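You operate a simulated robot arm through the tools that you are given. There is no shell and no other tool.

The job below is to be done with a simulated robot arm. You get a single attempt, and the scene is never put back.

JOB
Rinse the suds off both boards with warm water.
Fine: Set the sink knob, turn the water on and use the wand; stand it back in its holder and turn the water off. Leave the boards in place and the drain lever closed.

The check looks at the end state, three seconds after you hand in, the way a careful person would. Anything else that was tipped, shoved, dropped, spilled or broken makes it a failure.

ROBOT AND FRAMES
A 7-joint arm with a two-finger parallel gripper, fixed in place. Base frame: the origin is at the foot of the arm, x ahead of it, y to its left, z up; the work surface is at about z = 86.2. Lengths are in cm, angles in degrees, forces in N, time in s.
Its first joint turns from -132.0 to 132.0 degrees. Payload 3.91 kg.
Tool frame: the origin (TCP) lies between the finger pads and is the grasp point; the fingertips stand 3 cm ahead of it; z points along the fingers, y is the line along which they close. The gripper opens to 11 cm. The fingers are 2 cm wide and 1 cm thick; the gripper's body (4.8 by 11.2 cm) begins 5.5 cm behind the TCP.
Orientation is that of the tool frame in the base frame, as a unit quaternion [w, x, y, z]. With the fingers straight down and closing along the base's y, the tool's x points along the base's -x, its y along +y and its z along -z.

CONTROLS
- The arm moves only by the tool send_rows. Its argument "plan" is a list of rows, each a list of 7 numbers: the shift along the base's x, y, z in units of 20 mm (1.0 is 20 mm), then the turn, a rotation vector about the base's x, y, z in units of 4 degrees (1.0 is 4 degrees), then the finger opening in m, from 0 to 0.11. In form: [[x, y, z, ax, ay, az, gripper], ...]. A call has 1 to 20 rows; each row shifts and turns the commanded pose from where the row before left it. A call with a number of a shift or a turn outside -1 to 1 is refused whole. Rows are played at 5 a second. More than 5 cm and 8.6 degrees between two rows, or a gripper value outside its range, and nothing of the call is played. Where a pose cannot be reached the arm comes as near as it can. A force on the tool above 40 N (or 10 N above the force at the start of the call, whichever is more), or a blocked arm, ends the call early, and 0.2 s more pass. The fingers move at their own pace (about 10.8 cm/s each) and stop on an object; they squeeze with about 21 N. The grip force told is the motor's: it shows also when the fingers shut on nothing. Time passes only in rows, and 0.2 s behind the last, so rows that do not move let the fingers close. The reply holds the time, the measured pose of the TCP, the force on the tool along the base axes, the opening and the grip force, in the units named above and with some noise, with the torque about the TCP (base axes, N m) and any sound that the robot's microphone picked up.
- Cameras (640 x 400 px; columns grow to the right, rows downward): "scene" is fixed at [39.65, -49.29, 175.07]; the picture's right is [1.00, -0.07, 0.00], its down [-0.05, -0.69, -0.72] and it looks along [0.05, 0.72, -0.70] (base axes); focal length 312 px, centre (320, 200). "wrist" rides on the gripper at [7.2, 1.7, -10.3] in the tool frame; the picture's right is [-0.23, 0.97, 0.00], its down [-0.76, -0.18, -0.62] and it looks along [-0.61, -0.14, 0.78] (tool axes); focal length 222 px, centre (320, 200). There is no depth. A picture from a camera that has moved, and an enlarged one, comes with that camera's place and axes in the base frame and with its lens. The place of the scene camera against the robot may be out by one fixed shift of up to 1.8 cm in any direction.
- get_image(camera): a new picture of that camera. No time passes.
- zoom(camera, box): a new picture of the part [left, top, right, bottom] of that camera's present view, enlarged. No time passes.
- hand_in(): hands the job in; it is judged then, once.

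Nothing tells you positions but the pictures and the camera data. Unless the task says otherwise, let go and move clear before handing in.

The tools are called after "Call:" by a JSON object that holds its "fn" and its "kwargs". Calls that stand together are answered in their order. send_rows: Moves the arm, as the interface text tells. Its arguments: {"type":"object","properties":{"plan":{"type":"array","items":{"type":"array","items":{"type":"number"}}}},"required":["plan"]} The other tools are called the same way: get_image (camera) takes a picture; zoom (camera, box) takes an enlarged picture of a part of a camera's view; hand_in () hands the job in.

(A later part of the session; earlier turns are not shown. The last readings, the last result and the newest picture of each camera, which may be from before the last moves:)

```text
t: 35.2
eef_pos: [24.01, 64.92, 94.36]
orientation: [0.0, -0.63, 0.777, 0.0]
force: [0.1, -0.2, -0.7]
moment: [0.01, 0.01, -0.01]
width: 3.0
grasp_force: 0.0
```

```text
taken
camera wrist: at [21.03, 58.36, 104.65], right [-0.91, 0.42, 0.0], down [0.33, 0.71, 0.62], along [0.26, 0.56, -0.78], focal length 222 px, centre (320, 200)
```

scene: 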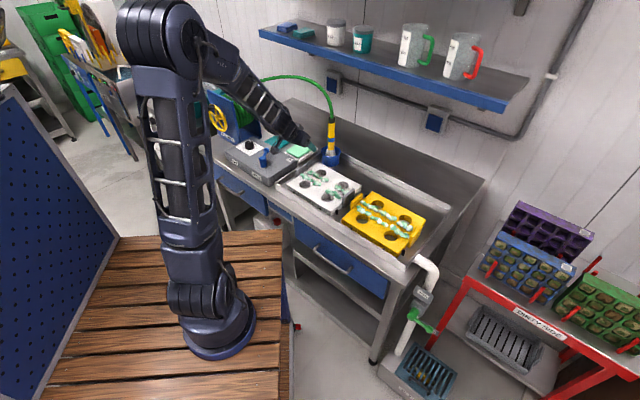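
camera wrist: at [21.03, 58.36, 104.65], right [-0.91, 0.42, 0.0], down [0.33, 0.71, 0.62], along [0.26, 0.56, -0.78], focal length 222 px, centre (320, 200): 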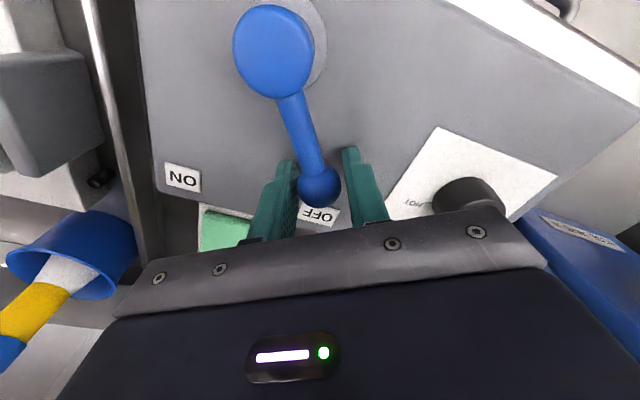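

The ball is straddled again. I'll sweep it along its arc toward ON, half-way first.

Call:
{"fn": "send_rows", "kwargs": {"plan": [[0.22, -0.045, 0, 0, 0, -1, 0.03], [0.22, -0.065, 0, 0, 0, -1, 0.03], [0.21, -0.075, 0, 0, 0, -1, 0.03], [0.21, -0.095, 0, 0, 0, -1, 0.03], [0.2, -0.105, 0, 0, 0, -1, 0.03], [0.19, -0.12, 0, 0, 0, -1, 0.03], [0.185, -0.135, 0, 0, 0, -1, 0.03], [0.175, -0.145, 0, 0, 0, -1, 0.03]]}}

Call:
{"fn": "get_image", "kwargs": {"camera": "wrist"}}

Call:
{"fn": "zoom", "kwargs": {"camera": "scene", "box": [220, 100, 320, 180]}}

```text
t: 37.0
eef_pos: [27.33, 63.32, 94.35]
orientation: [0.0, -0.39, 0.921, 0.0]
force: [0.7, -0.4, 0.0]
moment: [0.01, 0.02, 0.02]
width: 3.01
grasp_force: 0.2
```

```text
taken
camera wrist: at [21.13, 59.46, 104.71], right [-0.54, 0.84, 0.0], down [0.66, 0.42, 0.62], along [0.52, 0.34, -0.78], focal length 222 px, centre (320, 200)
```

wrist: 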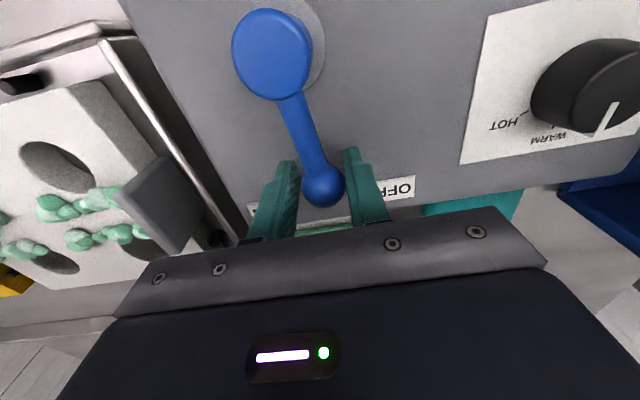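

```text
5.00 times, centred on (270, 140) of scene
camera zoom: at [39.65, -49.29, 175.07], right [1.0, -0.07, 0.0], down [-0.05, -0.69, -0.72], along [0.05, 0.72, -0.7], focal length 1559 px, centre (570, 500)
```

zoom: 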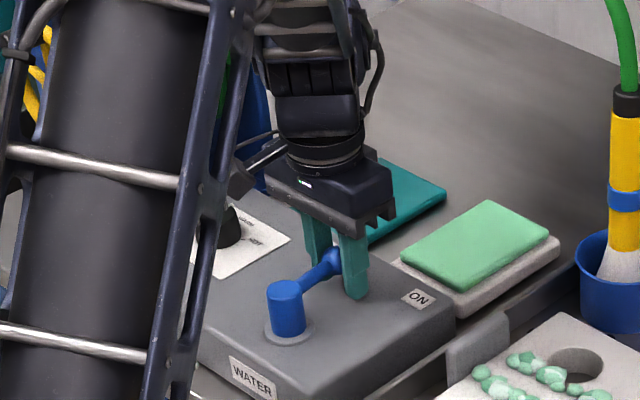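

The lever follows easily and is about halfway. Continuing to ON.

Call:
{"fn": "send_rows", "kwargs": {"plan": [[0.165, -0.155, 0, 0, 0, -1, 0.03], [0.15, -0.17, 0, 0, 0, -1, 0.03], [0.14, -0.18, 0, 0, 0, -1, 0.03], [0.125, -0.19, 0, 0, 0, -1, 0.03], [0.115, -0.195, 0, 0, 0, -1, 0.03], [0.1, -0.205, 0, 0, 0, -1, 0.03], [0.085, -0.21, 0, 0, 0, -1, 0.03], [0.07, -0.215, 0, 0, 0, -1, 0.03]]}}

Call:
{"fn": "get_image", "kwargs": {"camera": "wrist"}}

Call:
{"fn": "zoom", "kwargs": {"camera": "scene", "box": [220, 100, 360, 200]}}

```text
t: 38.8
eef_pos: [29.19, 60.33, 94.29]
orientation: [0.0, -0.122, 0.993, 0.0]
force: [0.6, -0.7, -1.0]
moment: [-0.01, -0.04, 0.0]
width: 2.98
grasp_force: 0.1
```

```text
taken
camera wrist: at [21.78, 60.36, 104.67], right [-0.02, 1.0, 0.0], down [0.78, 0.01, 0.62], along [0.62, 0.01, -0.78], focal length 222 px, centre (320, 200)
```

wrist: 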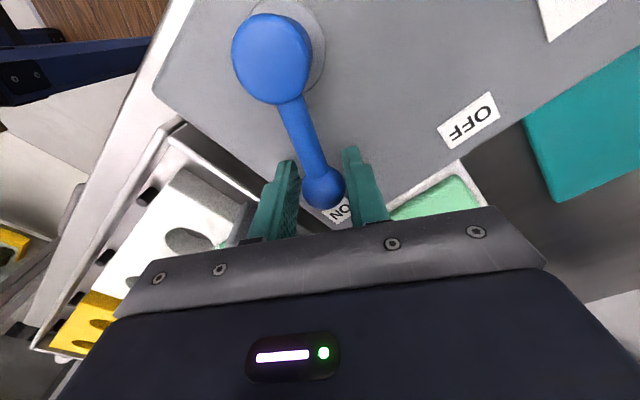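

```text
4.00 times, centred on (290, 150) of scene
camera zoom: at [39.65, -49.29, 175.07], right [1.0, -0.07, 0.0], down [-0.05, -0.69, -0.72], along [0.05, 0.72, -0.7], focal length 1247 px, centre (440, 400)
```

zoom: 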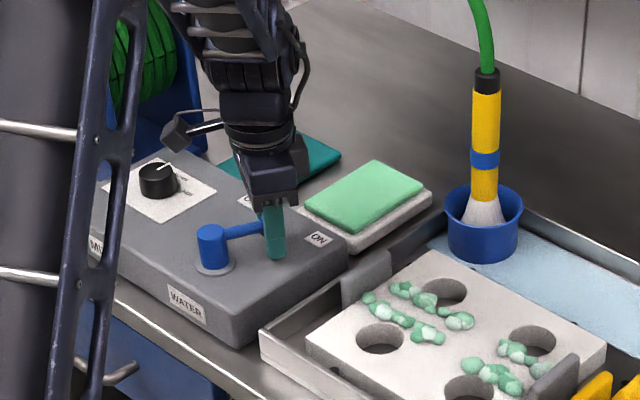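

Water is on now: a film shows in the sink, and the ball sits at the ON label. The drain is closed, so I'll work quickly, nudging the lever fully on, lifting off and going straight to the wand pre-grasp pose.

Call:
{"fn": "send_rows", "kwargs": {"plan": [[0.055, -0.2, 0, 0, 0, 0, 0.03], [0, 0, 0.4, 0, 0, 0, 0.055], [0, 0, 0.95, 0, 0, 0, 0.055], [0, 0, 0.95, 0, 0, 0, 0.055], [0.53, -0.075, 0.13, 0.45, -0.693, 0.552, 0.08], [0.53, -0.075, 0.13, 0.45, -0.693, 0.552, 0.08], [0.53, -0.075, 0.13, 0.45, -0.693, 0.552, 0.08], [0.53, -0.075, 0.13, 0.45, -0.693, 0.552, 0.08], [0.53, -0.075, 0.13, 0.45, -0.693, 0.552, 0.08], [0.53, -0.075, 0.13, 0.45, -0.693, 0.552, 0.08], [0.53, -0.075, 0.13, 0.45, -0.693, 0.552, 0.08], [0.53, -0.075, 0.13, 0.45, -0.693, 0.552, 0.08], [0.53, -0.075, 0.13, 0.45, -0.693, 0.552, 0.08], [0.53, -0.075, 0.13, 0.45, -0.693, 0.552, 0.08], [0.53, -0.075, 0.13, 0.45, -0.693, 0.552, 0.08], [0.53, -0.075, 0.13, 0.45, -0.693, 0.552, 0.08], [0.53, -0.075, 0.13, 0.45, -0.693, 0.552, 0.08], [0.53, -0.075, 0.13, 0.45, -0.693, 0.552, 0.08], [0.53, -0.075, 0.13, 0.45, -0.693, 0.552, 0.08], [0.53, -0.075, 0.13, 0.45, -0.693, 0.552, 0.08]]}}

Call:
{"fn": "get_image", "kwargs": {"camera": "wrist"}}

Call:
{"fn": "get_image", "kwargs": {"camera": "scene"}}

Call:
{"fn": "zoom", "kwargs": {"camera": "scene", "box": [230, 90, 430, 270]}}

```text
t: 43.0
eef_pos: [46.28, 57.53, 103.09]
orientation: [0.394, -0.395, 0.807, 0.192]
force: [0.6, 0.7, 0.0]
moment: [0.01, -0.03, -0.02]
width: 7.98
grasp_force: 0.1
```

```text
taken
camera wrist: at [37.28, 48.81, 103.79], right [-0.68, 0.71, 0.18], down [0.13, -0.13, 0.98], along [0.72, 0.69, 0.0], focal length 222 px, centre (320, 200)
```

wrist: 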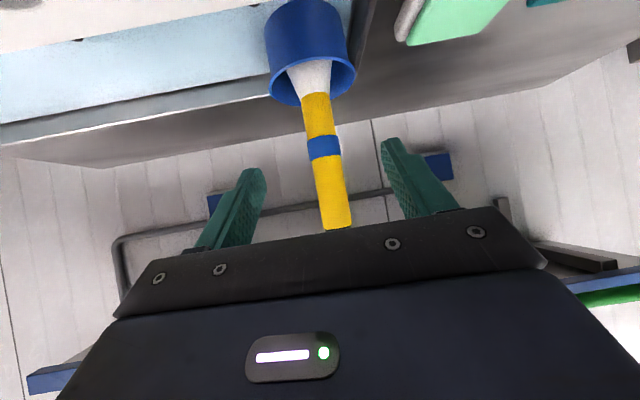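

```text
taken
```

scene: 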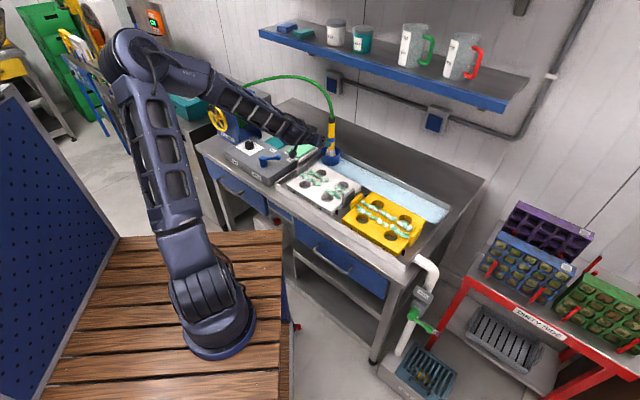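

```text
2.22 times, centred on (330, 180) of scene
camera zoom: at [39.65, -49.29, 175.07], right [1.0, -0.07, 0.0], down [-0.05, -0.69, -0.72], along [0.05, 0.72, -0.7], focal length 693 px, centre (298, 244)
```

zoom: 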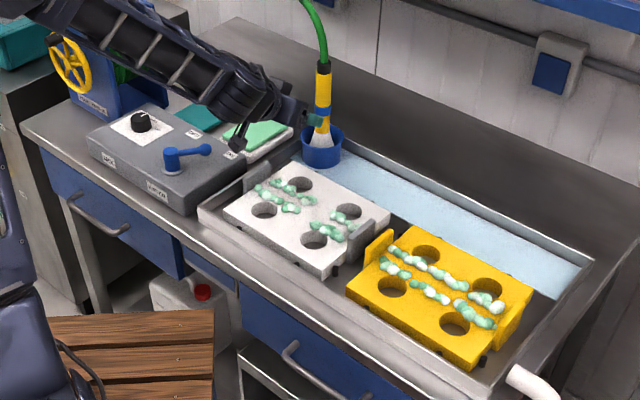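

The water film sits in the sink and the wand is centred between the fingers. I'll move in onto the wand.

Call:
{"fn": "send_rows", "kwargs": {"plan": [[0.555, 0.71, 0, 0, 0, 0, 0.08], [0.555, 0.71, 0, 0, 0, 0, 0.08], [0.555, 0.71, 0, 0, 0, 0, 0.08], [0.555, 0.71, 0, 0, 0, 0, 0.08], [0.555, 0.71, 0, 0, 0, 0, 0.08]]}}

Call:
{"fn": "get_image", "kwargs": {"camera": "wrist"}}

Call:
{"fn": "zoom", "kwargs": {"camera": "scene", "box": [270, 80, 390, 180]}}

```text
t: 44.2
eef_pos: [51.73, 64.65, 103.14]
orientation: [0.394, -0.395, 0.808, 0.192]
force: [-0.4, 0.1, 0.2]
moment: [-0.03, 0.0, 0.0]
width: 8.0
grasp_force: 0.0
```

```text
taken
camera wrist: at [42.82, 55.96, 103.84], right [-0.68, 0.71, 0.18], down [0.13, -0.13, 0.98], along [0.72, 0.69, 0.0], focal length 222 px, centre (320, 200)
```

wrist: 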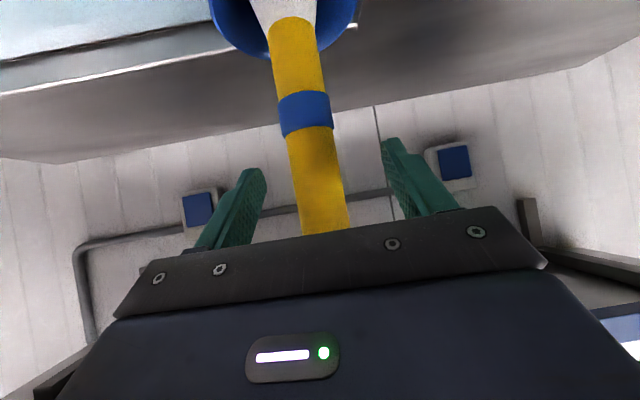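

```text
4.00 times, centred on (330, 130) of scene
camera zoom: at [39.65, -49.29, 175.07], right [1.0, -0.07, 0.0], down [-0.05, -0.69, -0.72], along [0.05, 0.72, -0.7], focal length 1247 px, centre (280, 480)
```

zoom: 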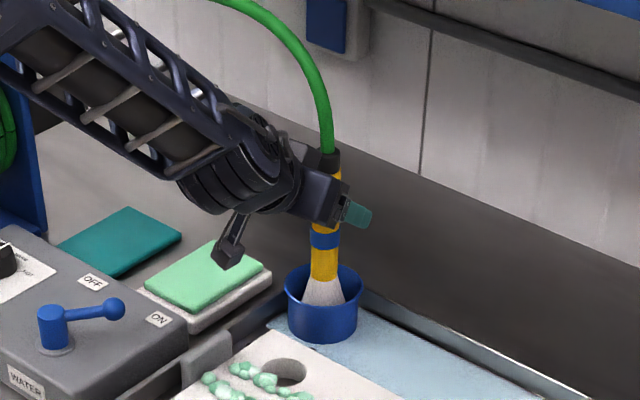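

The wand is centred at the grasp point. Closing the fingers.

Call:
{"fn": "send_rows", "kwargs": {"plan": [[0, 0, 0, 0, 0, 0, 0.015], [0, 0, 0, 0, 0, 0, 0.015], [0, 0, 0, 0, 0, 0, 0.015]]}}

Call:
{"fn": "get_image", "kwargs": {"camera": "wrist"}}

```text
t: 45.0
eef_pos: [51.88, 64.74, 103.07]
orientation: [0.393, -0.395, 0.808, 0.192]
force: [0.2, 0.8, 0.3]
moment: [0.23, 0.01, -0.03]
width: 3.0
grasp_force: 21.1
```

```text
taken
camera wrist: at [42.83, 55.94, 103.81], right [-0.68, 0.71, 0.18], down [0.13, -0.13, 0.98], along [0.72, 0.69, 0.0], focal length 222 px, centre (320, 200)
```

wrist: 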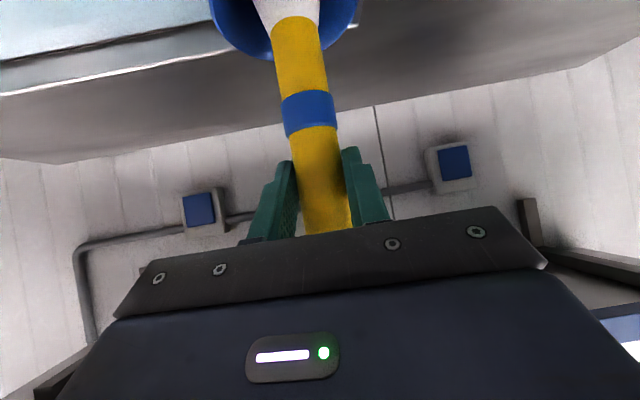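

I have a firm grip on the wand (3.0 cm, 21 N). I'll lift it straight out of the holder, keeping it vertical.

Call:
{"fn": "send_rows", "kwargs": {"plan": [[0, 0, 0.6, 0, 0, 0, 0.015], [0, 0, 0.95, 0, 0, 0, 0.015], [0, 0, 0.95, 0, 0, 0, 0.015], [0, 0, 0.95, 0, 0, 0, 0.015], [0, 0, 0.95, 0, 0, 0, 0.015]]}}

Call:
{"fn": "get_image", "kwargs": {"camera": "wrist"}}

Call:
{"fn": "zoom", "kwargs": {"camera": "scene", "box": [230, 70, 430, 270]}}

```text
t: 46.2
eef_pos: [51.75, 64.6, 111.75]
orientation: [0.393, -0.395, 0.808, 0.192]
force: [-0.1, 1.0, -2.9]
moment: [-0.04, 0.02, 0.02]
width: 2.97
grasp_force: 20.7
```

```text
taken
camera wrist: at [42.76, 55.81, 112.56], right [-0.68, 0.71, 0.18], down [0.13, -0.12, 0.98], along [0.72, 0.69, -0.01], focal length 222 px, centre (320, 200)
```

wrist: 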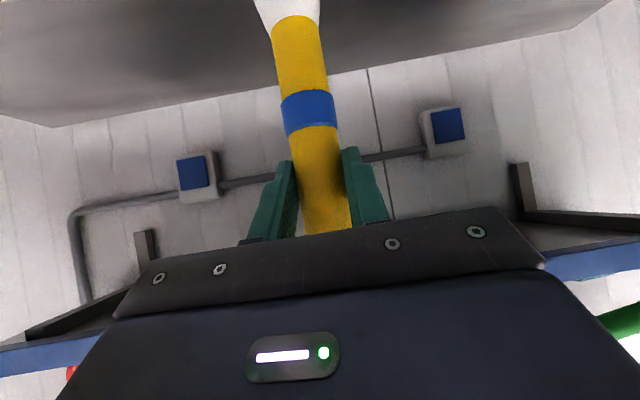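

```text
2.00 times, centred on (330, 170) of scene
camera zoom: at [39.65, -49.29, 175.07], right [1.0, -0.07, 0.0], down [-0.05, -0.69, -0.72], along [0.05, 0.72, -0.7], focal length 624 px, centre (300, 260)
```

zoom: 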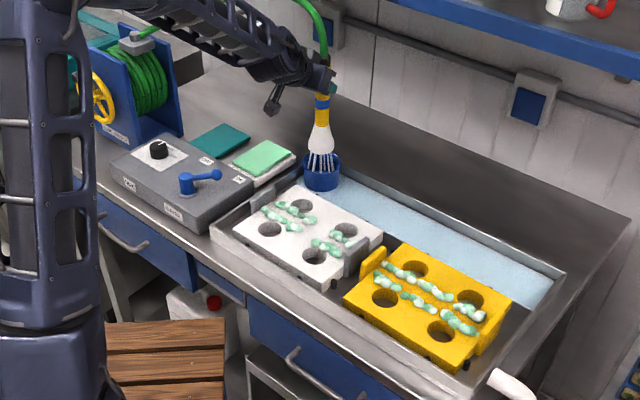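

The wand is out and spraying straight down into the holder. I'll take a closer look at the jet spread before moving over the boards.

Call:
{"fn": "zoom", "kwargs": {"camera": "scene", "box": [290, 90, 380, 190]}}

Call:
{"fn": "zoom", "kwargs": {"camera": "scene", "box": [200, 30, 400, 130]}}

```text
4.00 times, centred on (335, 140) of scene
camera zoom: at [39.65, -49.29, 175.07], right [1.0, -0.07, 0.0], down [-0.05, -0.69, -0.72], along [0.05, 0.72, -0.7], focal length 1247 px, centre (260, 440)
```

zoom: 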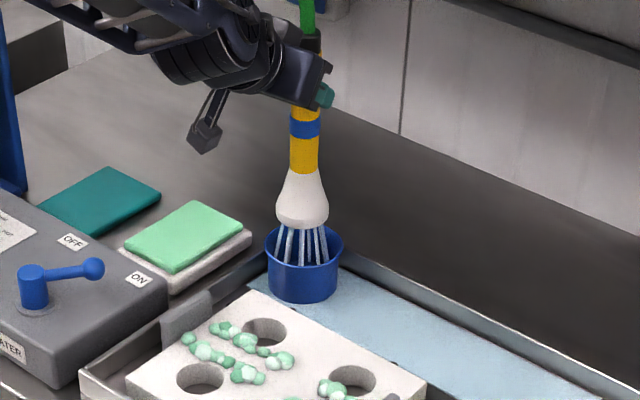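

```text
3.20 times, centred on (300, 80) of scene
camera zoom: at [39.65, -49.29, 175.07], right [1.0, -0.07, 0.0], down [-0.05, -0.69, -0.72], along [0.05, 0.72, -0.7], focal length 998 px, centre (384, 584)
```

zoom: 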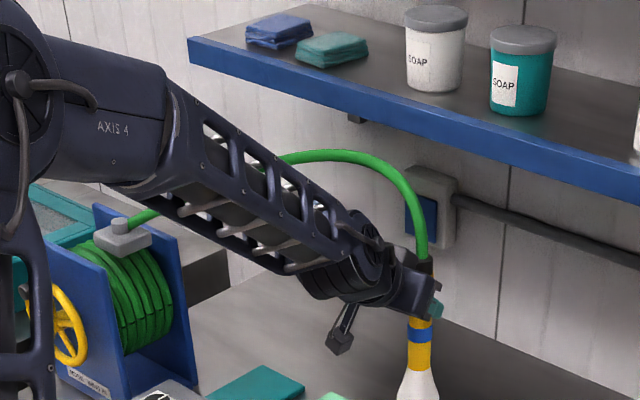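

The jets fall in a tight ring about 5 cm wide with the nozzle at z ≈ 95.6, so spray stays in the sink. The suds run in two rows along x+y ≈ 96.6 (back) and ≈ 91.8 (front). I'll move to the white board's left end.

Call:
{"fn": "send_rows", "kwargs": {"plan": [[-0.97, -0.99, 0, 0, 0, 0, 0.015], [-0.97, -0.99, 0, 0, 0, 0, 0.015], [-0.97, -0.99, 0, 0, 0, 0, 0.015], [-0.97, -0.99, 0, 0, 0, 0, 0.015], [-0.97, -0.99, 0, 0, 0, 0, 0.015]]}}

Call:
{"fn": "zoom", "kwargs": {"camera": "scene", "box": [270, 110, 410, 230]}}

Call:
{"fn": "get_image", "kwargs": {"camera": "scene"}}

```text
t: 47.4
eef_pos: [42.07, 54.89, 111.86]
orientation: [0.393, -0.395, 0.807, 0.193]
force: [0.3, 0.3, -3.9]
moment: [-0.03, 0.01, -0.01]
width: 2.98
grasp_force: 21.6
```

```text
3.33 times, centred on (340, 170) of scene
camera zoom: at [39.65, -49.29, 175.07], right [1.0, -0.07, 0.0], down [-0.05, -0.69, -0.72], along [0.05, 0.72, -0.7], focal length 1039 px, centre (253, 300)
```

zoom: 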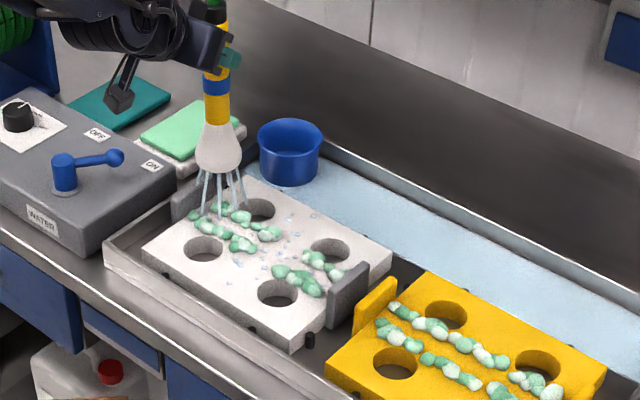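

```text
taken
```

scene: 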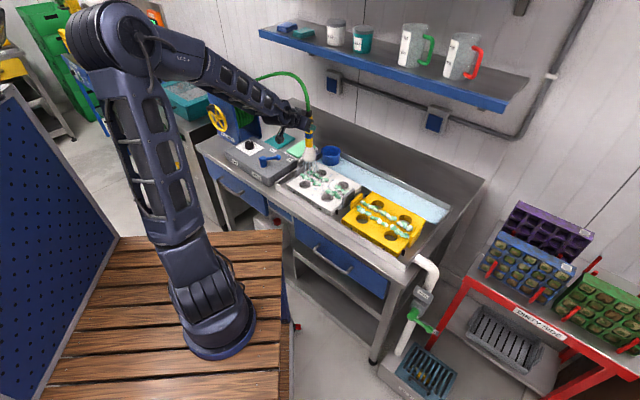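

Jets are landing on the board's left end. I'll sweep slowly along the back suds row and check how they clear.

Call:
{"fn": "send_rows", "kwargs": {"plan": [[0.35, -0.37, 0, 0, 0, 0, 0.015], [0.35, -0.37, 0, 0, 0, 0, 0.015], [0.35, -0.37, 0, 0, 0, 0, 0.015], [0.35, -0.37, 0, 0, 0, 0, 0.015], [0.35, -0.37, 0, 0, 0, 0, 0.015], [0.35, -0.37, 0, 0, 0, 0, 0.015]]}}

Call:
{"fn": "zoom", "kwargs": {"camera": "scene", "box": [270, 110, 410, 230]}}

```text
t: 48.8
eef_pos: [46.31, 50.15, 111.82]
orientation: [0.393, -0.395, 0.808, 0.191]
force: [-0.6, 0.6, -4.5]
moment: [-0.02, 0.01, -0.04]
width: 2.96
grasp_force: 21.0
```

```text
3.33 times, centred on (340, 170) of scene
camera zoom: at [39.65, -49.29, 175.07], right [1.0, -0.07, 0.0], down [-0.05, -0.69, -0.72], along [0.05, 0.72, -0.7], focal length 1039 px, centre (253, 300)
```

zoom: 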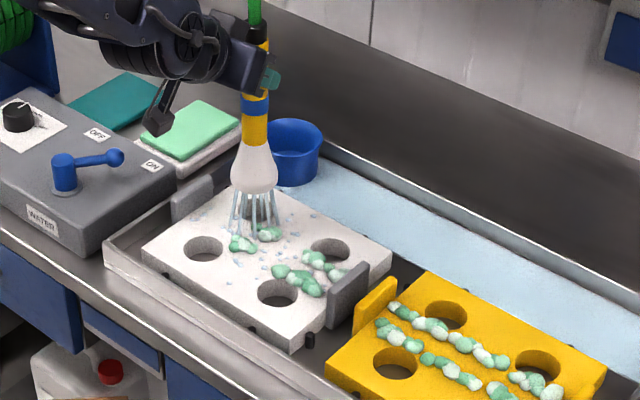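

Suds vanish where the spray passes, on both rows. I'll continue along the white board, drifting toward the midline and gently turning the heading.

Call:
{"fn": "send_rows", "kwargs": {"plan": [[0.33, -0.38, 0, 0, 0, -0.3, 0.015], [0.33, -0.38, 0, 0, 0, -0.3, 0.015], [0.33, -0.38, 0, 0, 0, -0.3, 0.015], [0.33, -0.38, 0, 0, 0, -0.3, 0.015], [0.33, -0.38, 0, 0, 0, -0.3, 0.015], [0.33, -0.38, 0, 0, 0, -0.3, 0.015], [0.33, -0.38, 0, 0, 0, -0.3, 0.015], [0.33, -0.38, 0, 0, 0, -0.3, 0.015], [0.33, -0.38, 0, 0, 0, -0.3, 0.015], [0.33, -0.38, 0, 0, 0, -0.3, 0.015], [0.33, -0.38, 0, 0, 0, -0.3, 0.015], [0.33, -0.38, 0, 0, 0, -0.3, 0.015]]}}

Call:
{"fn": "zoom", "kwargs": {"camera": "scene", "box": [280, 120, 440, 260]}}

Call:
{"fn": "get_image", "kwargs": {"camera": "scene"}}

```text
t: 51.4
eef_pos: [54.2, 41.16, 111.77]
orientation: [0.414, -0.291, 0.851, 0.141]
force: [-0.1, 0.2, -3.0]
moment: [-0.02, 0.03, -0.02]
width: 2.99
grasp_force: 21.0
```

```text
2.86 times, centred on (360, 190) of scene
camera zoom: at [39.65, -49.29, 175.07], right [1.0, -0.07, 0.0], down [-0.05, -0.69, -0.72], along [0.05, 0.72, -0.7], focal length 891 px, centre (206, 229)
```

zoom: 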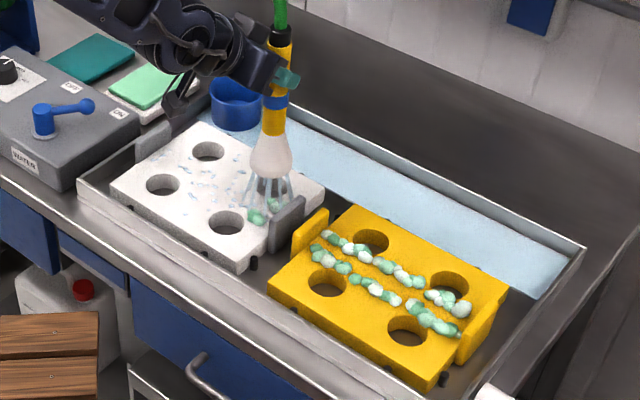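

```text
taken
```

scene: 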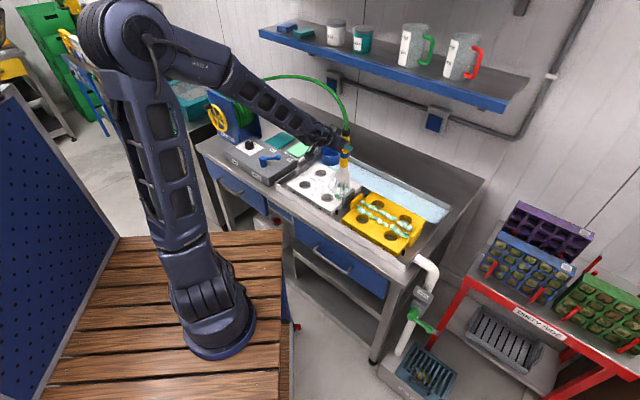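

The white board is nearly clean, with a small patch left by its right plate. I'll dwell there before crossing to the yellow board.

Call:
{"fn": "send_rows", "kwargs": {"plan": [[0.3, -0.5, 0, 0, 0, -0.3, 0.015], [0.2, -0.5, 0, 0, 0, -0.3, 0.015], [0.1, -0.1, 0, 0, 0, 0, 0.015], [0.1, -0.1, 0, 0, 0, 0, 0.015], [0.1, -0.1, 0, 0, 0, 0, 0.015]]}}

Call:
{"fn": "zoom", "kwargs": {"camera": "scene", "box": [280, 120, 440, 260]}}

```text
t: 52.6
eef_pos: [55.95, 38.63, 111.85]
orientation: [0.417, -0.273, 0.857, 0.133]
force: [0.2, 0.5, -3.3]
moment: [-0.05, 0.05, -0.03]
width: 2.96
grasp_force: 21.6
```

```text
2.86 times, centred on (360, 190) of scene
camera zoom: at [39.65, -49.29, 175.07], right [1.0, -0.07, 0.0], down [-0.05, -0.69, -0.72], along [0.05, 0.72, -0.7], focal length 891 px, centre (206, 229)
```

zoom: 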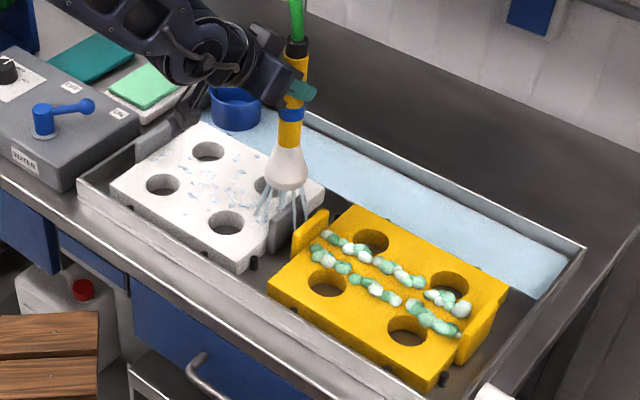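

The white board looks clean. I'll cross to the yellow board and sweep along its suds.

Call:
{"fn": "send_rows", "kwargs": {"plan": [[0.4, -0.41, 0, 0, 0, -0.25, 0.015], [0.4, -0.41, 0, 0, 0, -0.25, 0.015], [0.4, -0.41, 0, 0, 0, -0.25, 0.015], [0.4, -0.41, 0, 0, 0, -0.25, 0.015], [0.4, -0.41, 0, 0, 0, -0.25, 0.015], [0.35, -0.36, 0, 0, 0, -0.25, 0.015], [0.35, -0.36, 0, 0, 0, -0.25, 0.015], [0.33, -0.33, 0, 0, 0, -0.25, 0.015], [0.33, -0.33, 0, 0, 0, -0.25, 0.015], [0.33, -0.33, 0, 0, 0, -0.25, 0.015], [0.33, -0.33, 0, 0, 0, -0.25, 0.015], [0.33, -0.33, 0, 0, 0, -0.25, 0.015], [0.33, -0.33, 0, 0, 0, -0.25, 0.015]]}}

Call:
{"fn": "zoom", "kwargs": {"camera": "scene", "box": [280, 120, 440, 260]}}

Call:
{"fn": "get_image", "kwargs": {"camera": "scene"}}

```text
t: 55.4
eef_pos: [65.12, 29.0, 111.83]
orientation: [0.43, -0.174, 0.882, 0.084]
force: [1.0, -0.2, -3.6]
moment: [-0.01, 0.08, 0.03]
width: 2.98
grasp_force: 21.0
```

```text
2.86 times, centred on (360, 190) of scene
camera zoom: at [39.65, -49.29, 175.07], right [1.0, -0.07, 0.0], down [-0.05, -0.69, -0.72], along [0.05, 0.72, -0.7], focal length 891 px, centre (206, 229)
```

zoom: 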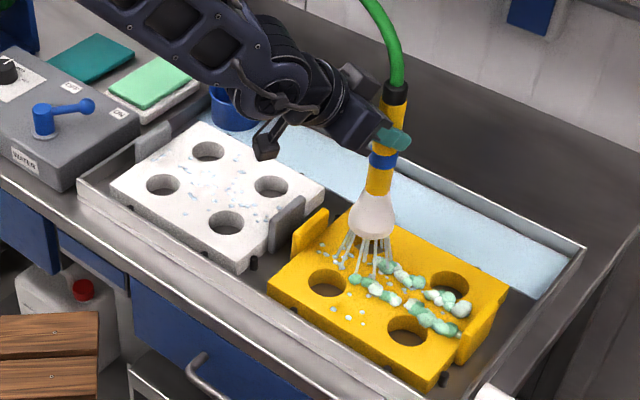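

```text
taken
```

scene: 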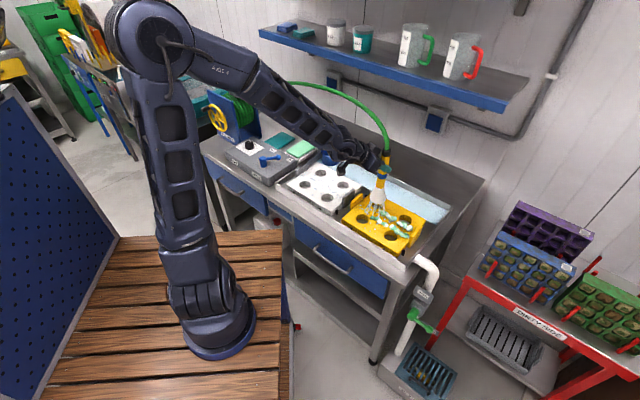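

The white board is clear and the first part of the yellow board is too. Continuing toward its right end.

Call:
{"fn": "send_rows", "kwargs": {"plan": [[0.33, -0.34, 0, 0, 0, -0.2, 0.015], [0.33, -0.34, 0, 0, 0, -0.2, 0.015], [0.33, -0.34, 0, 0, 0, -0.2, 0.015], [0.33, -0.34, 0, 0, 0, -0.2, 0.015], [0.33, -0.34, 0, 0, 0, -0.2, 0.015], [0.33, -0.34, 0, 0, 0, -0.2, 0.015], [0.33, -0.34, 0, 0, 0, -0.2, 0.015], [0.33, -0.34, 0, 0, 0, -0.2, 0.015], [0.33, -0.34, 0, 0, 0, -0.2, 0.015], [0.33, -0.34, 0, 0, 0, -0.2, 0.015], [0.33, -0.34, 0, 0, 0, -0.2, 0.015], [0.33, -0.34, 0, 0, 0, -0.2, 0.015]]}}

Call:
{"fn": "zoom", "kwargs": {"camera": "scene", "box": [300, 140, 440, 260]}}

Call:
{"fn": "get_image", "kwargs": {"camera": "scene"}}

```text
t: 58.0
eef_pos: [72.97, 20.94, 111.83]
orientation: [0.436, -0.099, 0.893, 0.047]
force: [0.1, 0.1, -3.5]
moment: [0.0, 0.05, -0.03]
width: 2.96
grasp_force: 20.8
```

```text
3.33 times, centred on (370, 200) of scene
camera zoom: at [39.65, -49.29, 175.07], right [1.0, -0.07, 0.0], down [-0.05, -0.69, -0.72], along [0.05, 0.72, -0.7], focal length 1039 px, centre (153, 200)
```

zoom: 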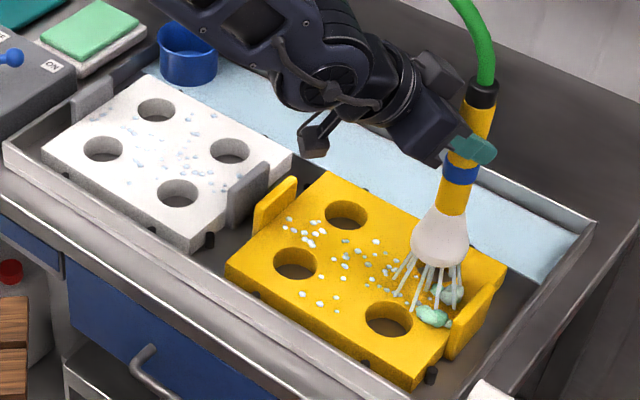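

```text
taken
```

scene: 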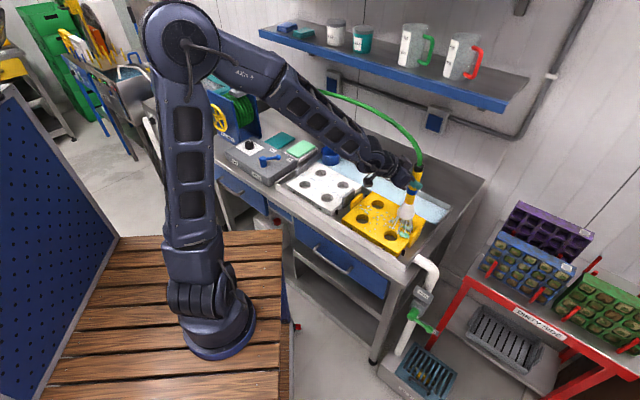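

Only a small patch remains at the right end. I'll move over it and dwell.

Call:
{"fn": "send_rows", "kwargs": {"plan": [[0.25, -0.42, 0, 0, 0, -0.2, 0.015], [0.25, -0.42, 0, 0, 0, -0.2, 0.015], [0.25, -0.42, 0, 0, 0, -0.2, 0.015], [0.25, -0.3, 0, 0, 0, 0, 0.015], [0.1, 0, 0, 0, 0, 0, 0.015]]}}

Call:
{"fn": "zoom", "kwargs": {"camera": "scene", "box": [320, 150, 440, 260]}}

```text
t: 59.2
eef_pos: [75.37, 17.71, 111.92]
orientation: [0.436, -0.08, 0.896, 0.038]
force: [0.0, 0.6, -3.4]
moment: [0.0, 0.06, 0.0]
width: 2.96
grasp_force: 21.0
```

```text
3.64 times, centred on (380, 205) of scene
camera zoom: at [39.65, -49.29, 175.07], right [1.0, -0.07, 0.0], down [-0.05, -0.69, -0.72], along [0.05, 0.72, -0.7], focal length 1134 px, centre (102, 182)
```

zoom: 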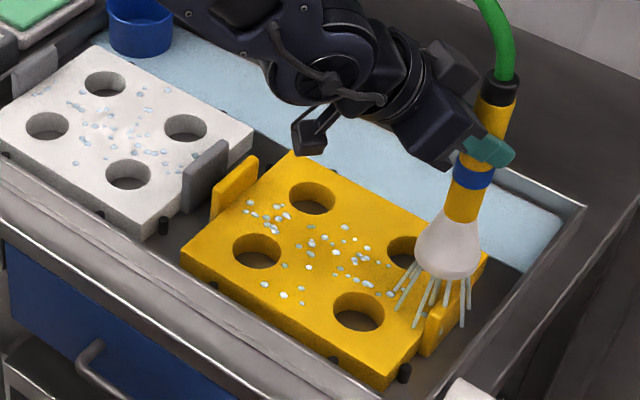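

The suds look gone at the right end too. I'll back off along the front side of the boards as a second rinse and check the right end once uncovered.

Call:
{"fn": "send_rows", "kwargs": {"plan": [[-0.3, 0, 0, 0, 0, 0.4, 0.015], [-0.6, 0.5, 0, 0, 0, 0.5, 0.015], [-0.6, 0.6, 0, 0, 0, 0.5, 0.015], [-0.6, 0.6, 0, 0, 0, 0.5, 0.015], [-0.6, 0.6, 0, 0, 0, 0.5, 0.015], [-0.6, 0.6, 0, 0, 0, 0.5, 0.015], [-0.6, 0.6, 0, 0, 0, 0.5, 0.015]]}}

Call:
{"fn": "zoom", "kwargs": {"camera": "scene", "box": [330, 170, 430, 260]}}

Call:
{"fn": "zoom", "kwargs": {"camera": "scene", "box": [280, 150, 380, 220]}}

```text
t: 60.8
eef_pos: [67.46, 24.76, 111.87]
orientation: [0.428, -0.187, 0.879, 0.091]
force: [0.3, -0.1, -4.0]
moment: [-0.01, 0.02, 0.0]
width: 2.97
grasp_force: 20.9
```

```text
4.44 times, centred on (380, 215) of scene
camera zoom: at [39.65, -49.29, 175.07], right [1.0, -0.07, 0.0], down [-0.05, -0.69, -0.72], along [0.05, 0.72, -0.7], focal length 1386 px, centre (53, 133)
```

zoom: 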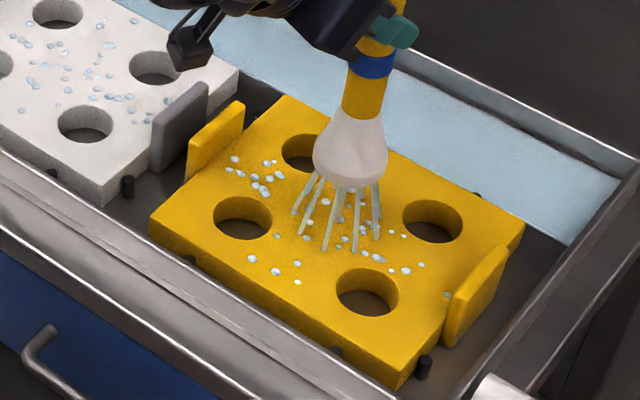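

```text
5.71 times, centred on (330, 185) of scene
camera zoom: at [39.65, -49.29, 175.07], right [1.0, -0.07, 0.0], down [-0.05, -0.69, -0.72], along [0.05, 0.72, -0.7], focal length 1781 px, centre (263, 286)
```

zoom: 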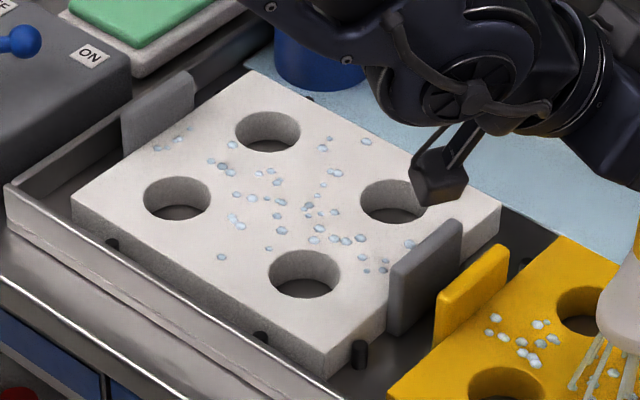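

I notice a small greenish speck by the yellow board's right plate. I'll zoom in on it and the other marks.

Call:
{"fn": "zoom", "kwargs": {"camera": "scene", "box": [400, 215, 460, 255]}}

Call:
{"fn": "zoom", "kwargs": {"camera": "scene", "box": [370, 195, 430, 240]}}

Call:
{"fn": "zoom", "kwargs": {"camera": "scene", "box": [360, 190, 410, 235]}}

```text
10.00 times, centred on (430, 235) of scene
camera zoom: at [39.65, -49.29, 175.07], right [1.0, -0.07, 0.0], down [-0.05, -0.69, -0.72], along [0.05, 0.72, -0.7], focal length 3117 px, centre (-780, -150)
```

zoom: 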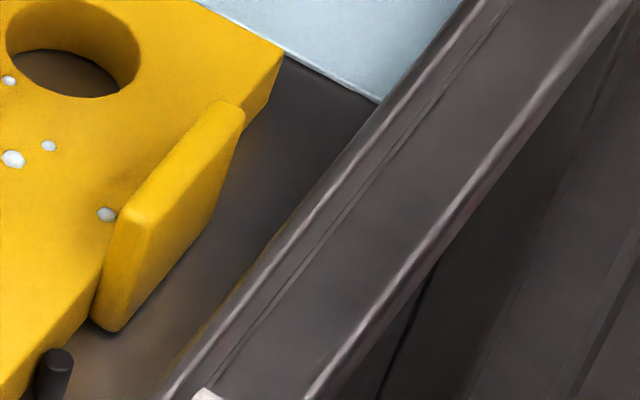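

```text
8.89 times, centred on (400, 218) of scene
camera zoom: at [39.65, -49.29, 175.07], right [1.0, -0.07, 0.0], down [-0.05, -0.69, -0.72], along [0.05, 0.72, -0.7], focal length 2771 px, centre (-391, 44)
```

zoom: 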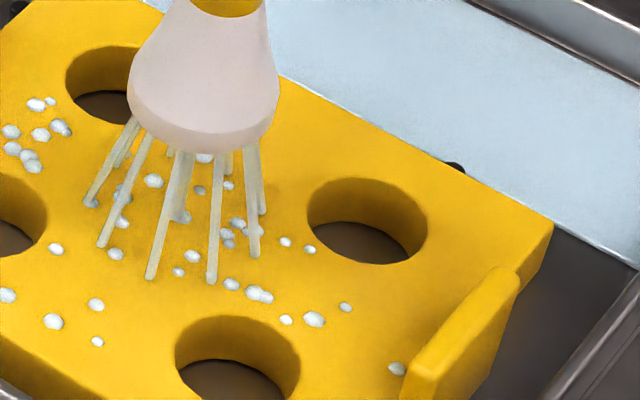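

```text
8.89 times, centred on (385, 212) of scene
camera zoom: at [39.65, -49.29, 175.07], right [1.0, -0.07, 0.0], down [-0.05, -0.69, -0.72], along [0.05, 0.72, -0.7], focal length 2771 px, centre (-258, 89)
```

zoom: 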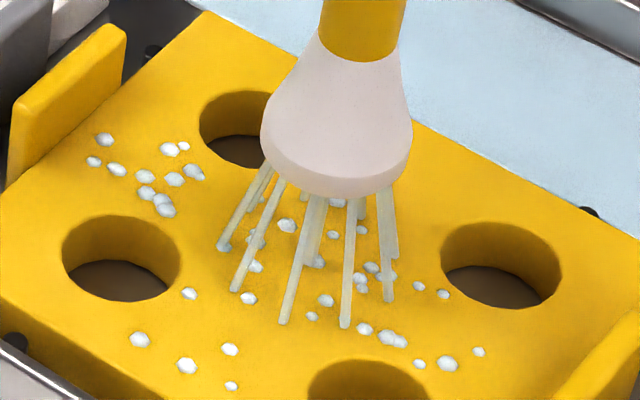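

Those marks are just water droplets; no suds remain. I'll sweep back over the white board and return to above the holder, turning the heading back to 52°.

Call:
{"fn": "send_rows", "kwargs": {"plan": [[-0.88, 0.94, 0, 0, 0, 0.4, 0.015], [-0.88, 0.94, 0, 0, 0, 0.4, 0.015], [-0.88, 0.94, 0, 0, 0, 0.4, 0.015], [-0.88, 0.94, 0, 0, 0, 0.4, 0.015], [-0.88, 0.94, 0, 0, 0, 0.4, 0.015], [-0.88, 0.94, 0, 0, 0, 0.4, 0.015], [-0.88, 0.94, 0, 0, 0, 0.4, 0.015], [-0.88, 0.94, 0, 0, 0, 0.4, 0.015], [-0.88, 0.94, 0, 0, 0, 0.4, 0.015], [-0.88, 0.94, 0, 0, 0, 0.4, 0.015], [-0.88, 0.94, 0, 0, 0, 0.4, 0.015]]}}

Call:
{"fn": "get_image", "kwargs": {"camera": "scene"}}

Call:
{"fn": "zoom", "kwargs": {"camera": "scene", "box": [270, 100, 430, 250]}}

```text
t: 63.2
eef_pos: [48.12, 45.42, 111.94]
orientation: [0.41, -0.318, 0.841, 0.155]
force: [1.3, -0.9, -3.4]
moment: [-0.03, 0.0, 0.02]
width: 2.98
grasp_force: 21.3
```

```text
taken
```

scene: 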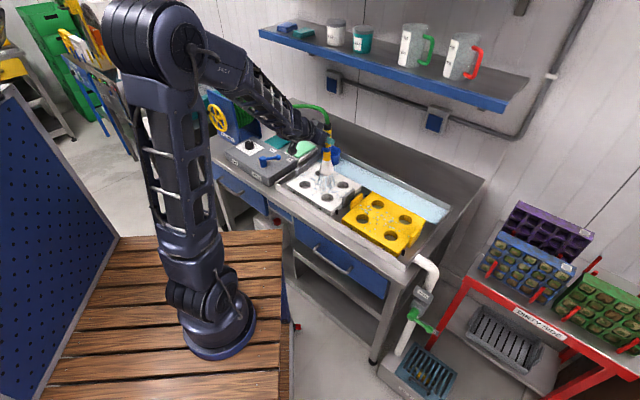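

```text
2.67 times, centred on (350, 175) of scene
camera zoom: at [39.65, -49.29, 175.07], right [1.0, -0.07, 0.0], down [-0.05, -0.69, -0.72], along [0.05, 0.72, -0.7], focal length 831 px, centre (240, 267)
```

zoom: 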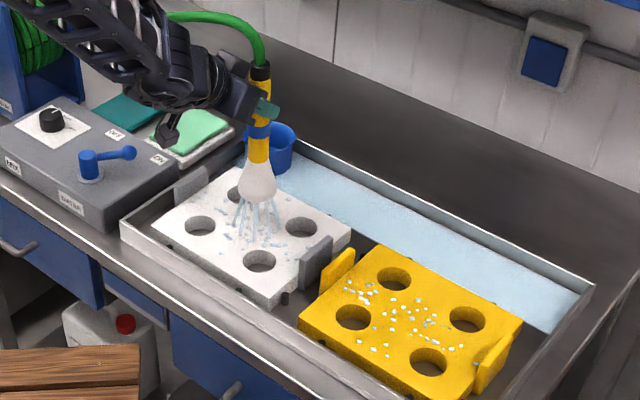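

Both boards look clean. Now I'll bring the wand back above the holder.

Call:
{"fn": "send_rows", "kwargs": {"plan": [[0.185, 0.96, 0, 0, 0, 0.265, 0.015], [0.185, 0.96, 0, 0, 0, 0.265, 0.015], [0.185, 0.96, 0, 0, 0, 0.265, 0.015], [0.185, 0.96, 0, 0, 0, 0.265, 0.015], [0.185, 0.96, 0, 0, 0, 0.265, 0.015], [0.185, 0.96, 0, 0, 0, 0.265, 0.015], [0.185, 0.96, 0, 0, 0, 0.265, 0.015], [0.185, 0.96, 0, 0, 0, 0.265, 0.015], [0.185, 0.96, 0, 0, 0, 0.265, 0.015], [0.185, 0.96, 0, 0, 0, 0.265, 0.015]]}}

Call:
{"fn": "zoom", "kwargs": {"camera": "scene", "box": [290, 90, 380, 190]}}

Call:
{"fn": "get_image", "kwargs": {"camera": "wrist"}}

```text
t: 65.4
eef_pos: [51.96, 64.63, 111.86]
orientation: [0.393, -0.395, 0.808, 0.191]
force: [1.2, -0.2, -3.8]
moment: [-0.06, 0.05, -0.01]
width: 2.93
grasp_force: 21.2
```

```text
4.00 times, centred on (335, 140) of scene
camera zoom: at [39.65, -49.29, 175.07], right [1.0, -0.07, 0.0], down [-0.05, -0.69, -0.72], along [0.05, 0.72, -0.7], focal length 1247 px, centre (260, 440)
```

zoom: 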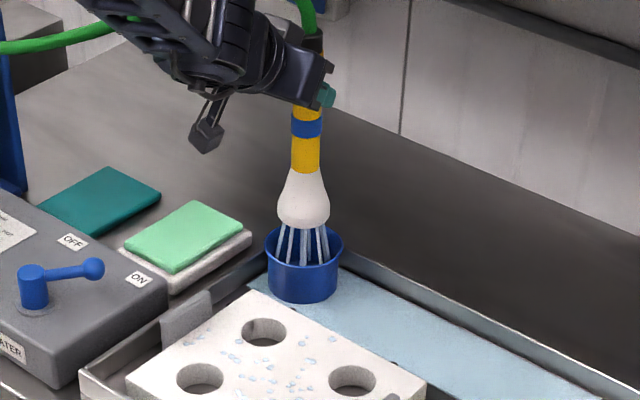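

```text
taken
camera wrist: at [42.92, 55.91, 112.54], right [-0.68, 0.71, 0.18], down [0.13, -0.13, 0.98], along [0.72, 0.69, 0.0], focal length 222 px, centre (320, 200)
```

wrist: 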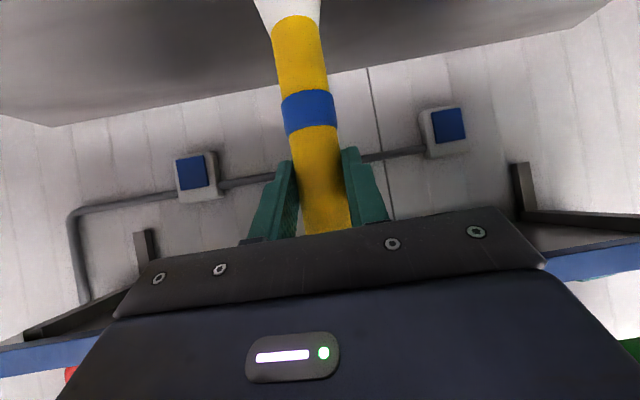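

The nozzle is back directly over the holder, matching its lifted position. I'll lower it in.

Call:
{"fn": "send_rows", "kwargs": {"plan": [[-0.05, 0, -0.7, 0, 0, 0, 0.015], [0, 0, -0.8, 0, 0, 0, 0.015], [0, 0, -0.8, 0, 0, 0, 0.015], [0, 0, -0.8, 0, 0, 0, 0.015], [0, 0, -0.7, 0, 0, 0, 0.015], [0, 0, -0.4, 0, 0, 0, 0.015], [0, 0, -0.15, 0, 0, 0, 0.015]]}}

Call:
{"fn": "zoom", "kwargs": {"camera": "scene", "box": [290, 90, 380, 190]}}

Call:
{"fn": "get_image", "kwargs": {"camera": "wrist"}}

```text
t: 67.0
eef_pos: [51.81, 64.63, 103.27]
orientation: [0.393, -0.395, 0.808, 0.192]
force: [-0.1, -0.1, -2.9]
moment: [-0.08, 0.01, -0.03]
width: 2.94
grasp_force: 20.9
```

```text
4.00 times, centred on (335, 140) of scene
camera zoom: at [39.65, -49.29, 175.07], right [1.0, -0.07, 0.0], down [-0.05, -0.69, -0.72], along [0.05, 0.72, -0.7], focal length 1247 px, centre (260, 440)
```

zoom: 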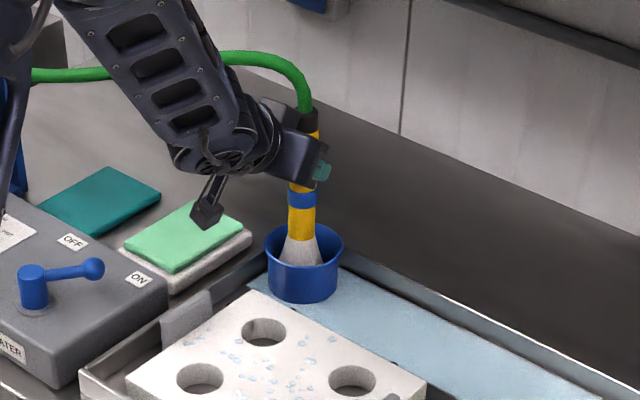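

```text
taken
camera wrist: at [42.73, 55.92, 103.88], right [-0.68, 0.71, 0.18], down [0.13, -0.13, 0.98], along [0.72, 0.69, 0.0], focal length 222 px, centre (320, 200)
```

wrist: 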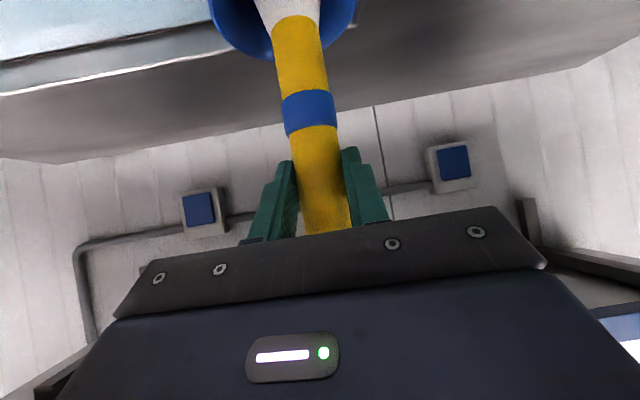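

The wand is nearly seated, with its weight still on the gripper. I'll lower the last couple of millimetres until it rests.

Call:
{"fn": "send_rows", "kwargs": {"plan": [[0, 0, -0.06, 0, 0, 0, 0.015], [0, 0, -0.05, 0, 0, 0, 0.015], [0, 0, 0, 0, 0, 0, 0.015]]}}

```text
t: 67.8
eef_pos: [51.7, 64.68, 103.01]
orientation: [0.394, -0.394, 0.807, 0.193]
force: [-1.9, -1.2, 17.1]
moment: [0.12, 0.12, -0.07]
width: 2.91
grasp_force: 20.7
```

It's resting on the holder's base now. I'll ease the downward push, open the fingers, and check it stands.

Call:
{"fn": "send_rows", "kwargs": {"plan": [[0, 0, 0.04, 0, 0, 0, 0.015], [0, 0, 0, 0, 0, 0, 0.045], [0, 0, 0, 0, 0, 0, 0.08], [0, 0, 0, 0, 0, 0, 0.08]]}}

Call:
{"fn": "get_image", "kwargs": {"camera": "wrist"}}

Call:
{"fn": "zoom", "kwargs": {"camera": "scene", "box": [290, 90, 380, 190]}}

```text
t: 68.8
eef_pos: [51.72, 64.72, 103.01]
orientation: [0.394, -0.394, 0.808, 0.191]
force: [-0.9, -0.6, 0.1]
moment: [0.0, 0.0, 0.02]
width: 7.99
grasp_force: 0.0
```

```text
taken
camera wrist: at [42.73, 55.89, 103.73], right [-0.68, 0.71, 0.18], down [0.13, -0.13, 0.98], along [0.72, 0.69, 0.0], focal length 222 px, centre (320, 200)
```

wrist: 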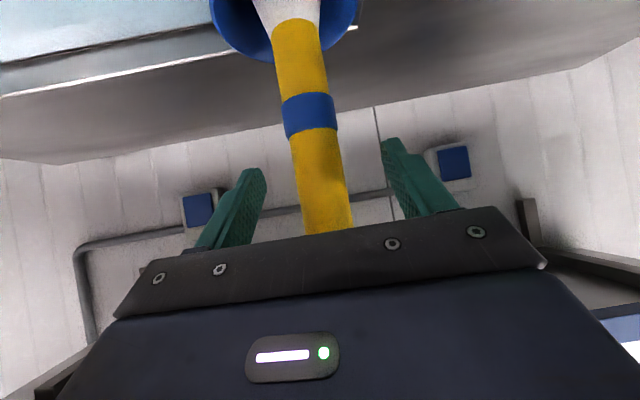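

```text
4.00 times, centred on (335, 140) of scene
camera zoom: at [39.65, -49.29, 175.07], right [1.0, -0.07, 0.0], down [-0.05, -0.69, -0.72], along [0.05, 0.72, -0.7], focal length 1247 px, centre (260, 440)
```

zoom: 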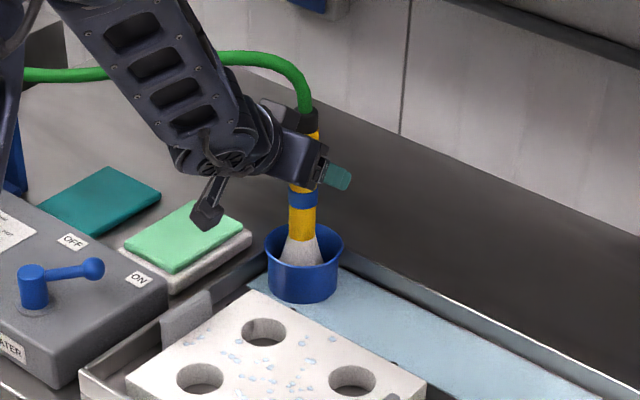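

The wand stands upright on its own in the holder. I'll back straight out.

Call:
{"fn": "send_rows", "kwargs": {"plan": [[-0.3, -0.385, 0, 0, 0, 0, 0.085], [-0.555, -0.71, 0, 0, 0, 0, 0.085], [-0.555, -0.71, 0, 0, 0, 0, 0.085], [-0.555, -0.71, 0, 0, 0, 0, 0.085], [-0.555, -0.71, 0, 0, 0, 0, 0.085], [-0.25, -0.32, 0, 0, 0, 0, 0.085]]}}

Call:
{"fn": "zoom", "kwargs": {"camera": "scene", "box": [230, 70, 430, 220]}}

Call:
{"fn": "get_image", "kwargs": {"camera": "wrist"}}

```text
t: 70.2
eef_pos: [46.09, 57.52, 103.06]
orientation: [0.394, -0.394, 0.808, 0.191]
force: [0.2, 0.3, 0.0]
moment: [-0.01, 0.01, -0.02]
width: 8.49
grasp_force: 0.0
```

```text
2.67 times, centred on (330, 145) of scene
camera zoom: at [39.65, -49.29, 175.07], right [1.0, -0.07, 0.0], down [-0.05, -0.69, -0.72], along [0.05, 0.72, -0.7], focal length 831 px, centre (293, 347)
```

zoom: 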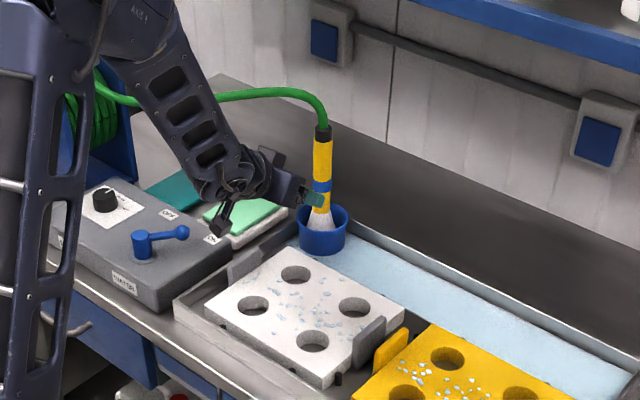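

```text
taken
camera wrist: at [37.18, 48.77, 103.7], right [-0.68, 0.71, 0.18], down [0.13, -0.13, 0.98], along [0.72, 0.69, 0.0], focal length 222 px, centre (320, 200)
```

wrist: 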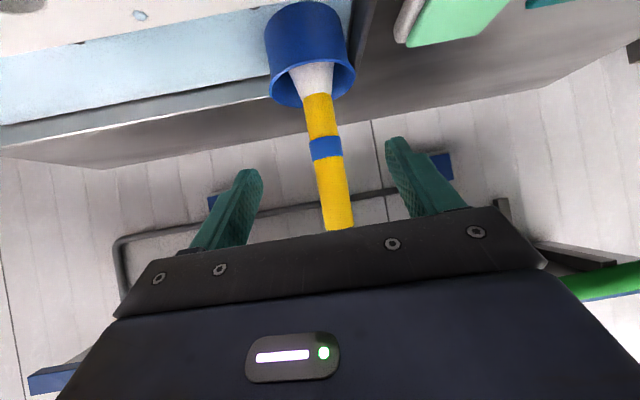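

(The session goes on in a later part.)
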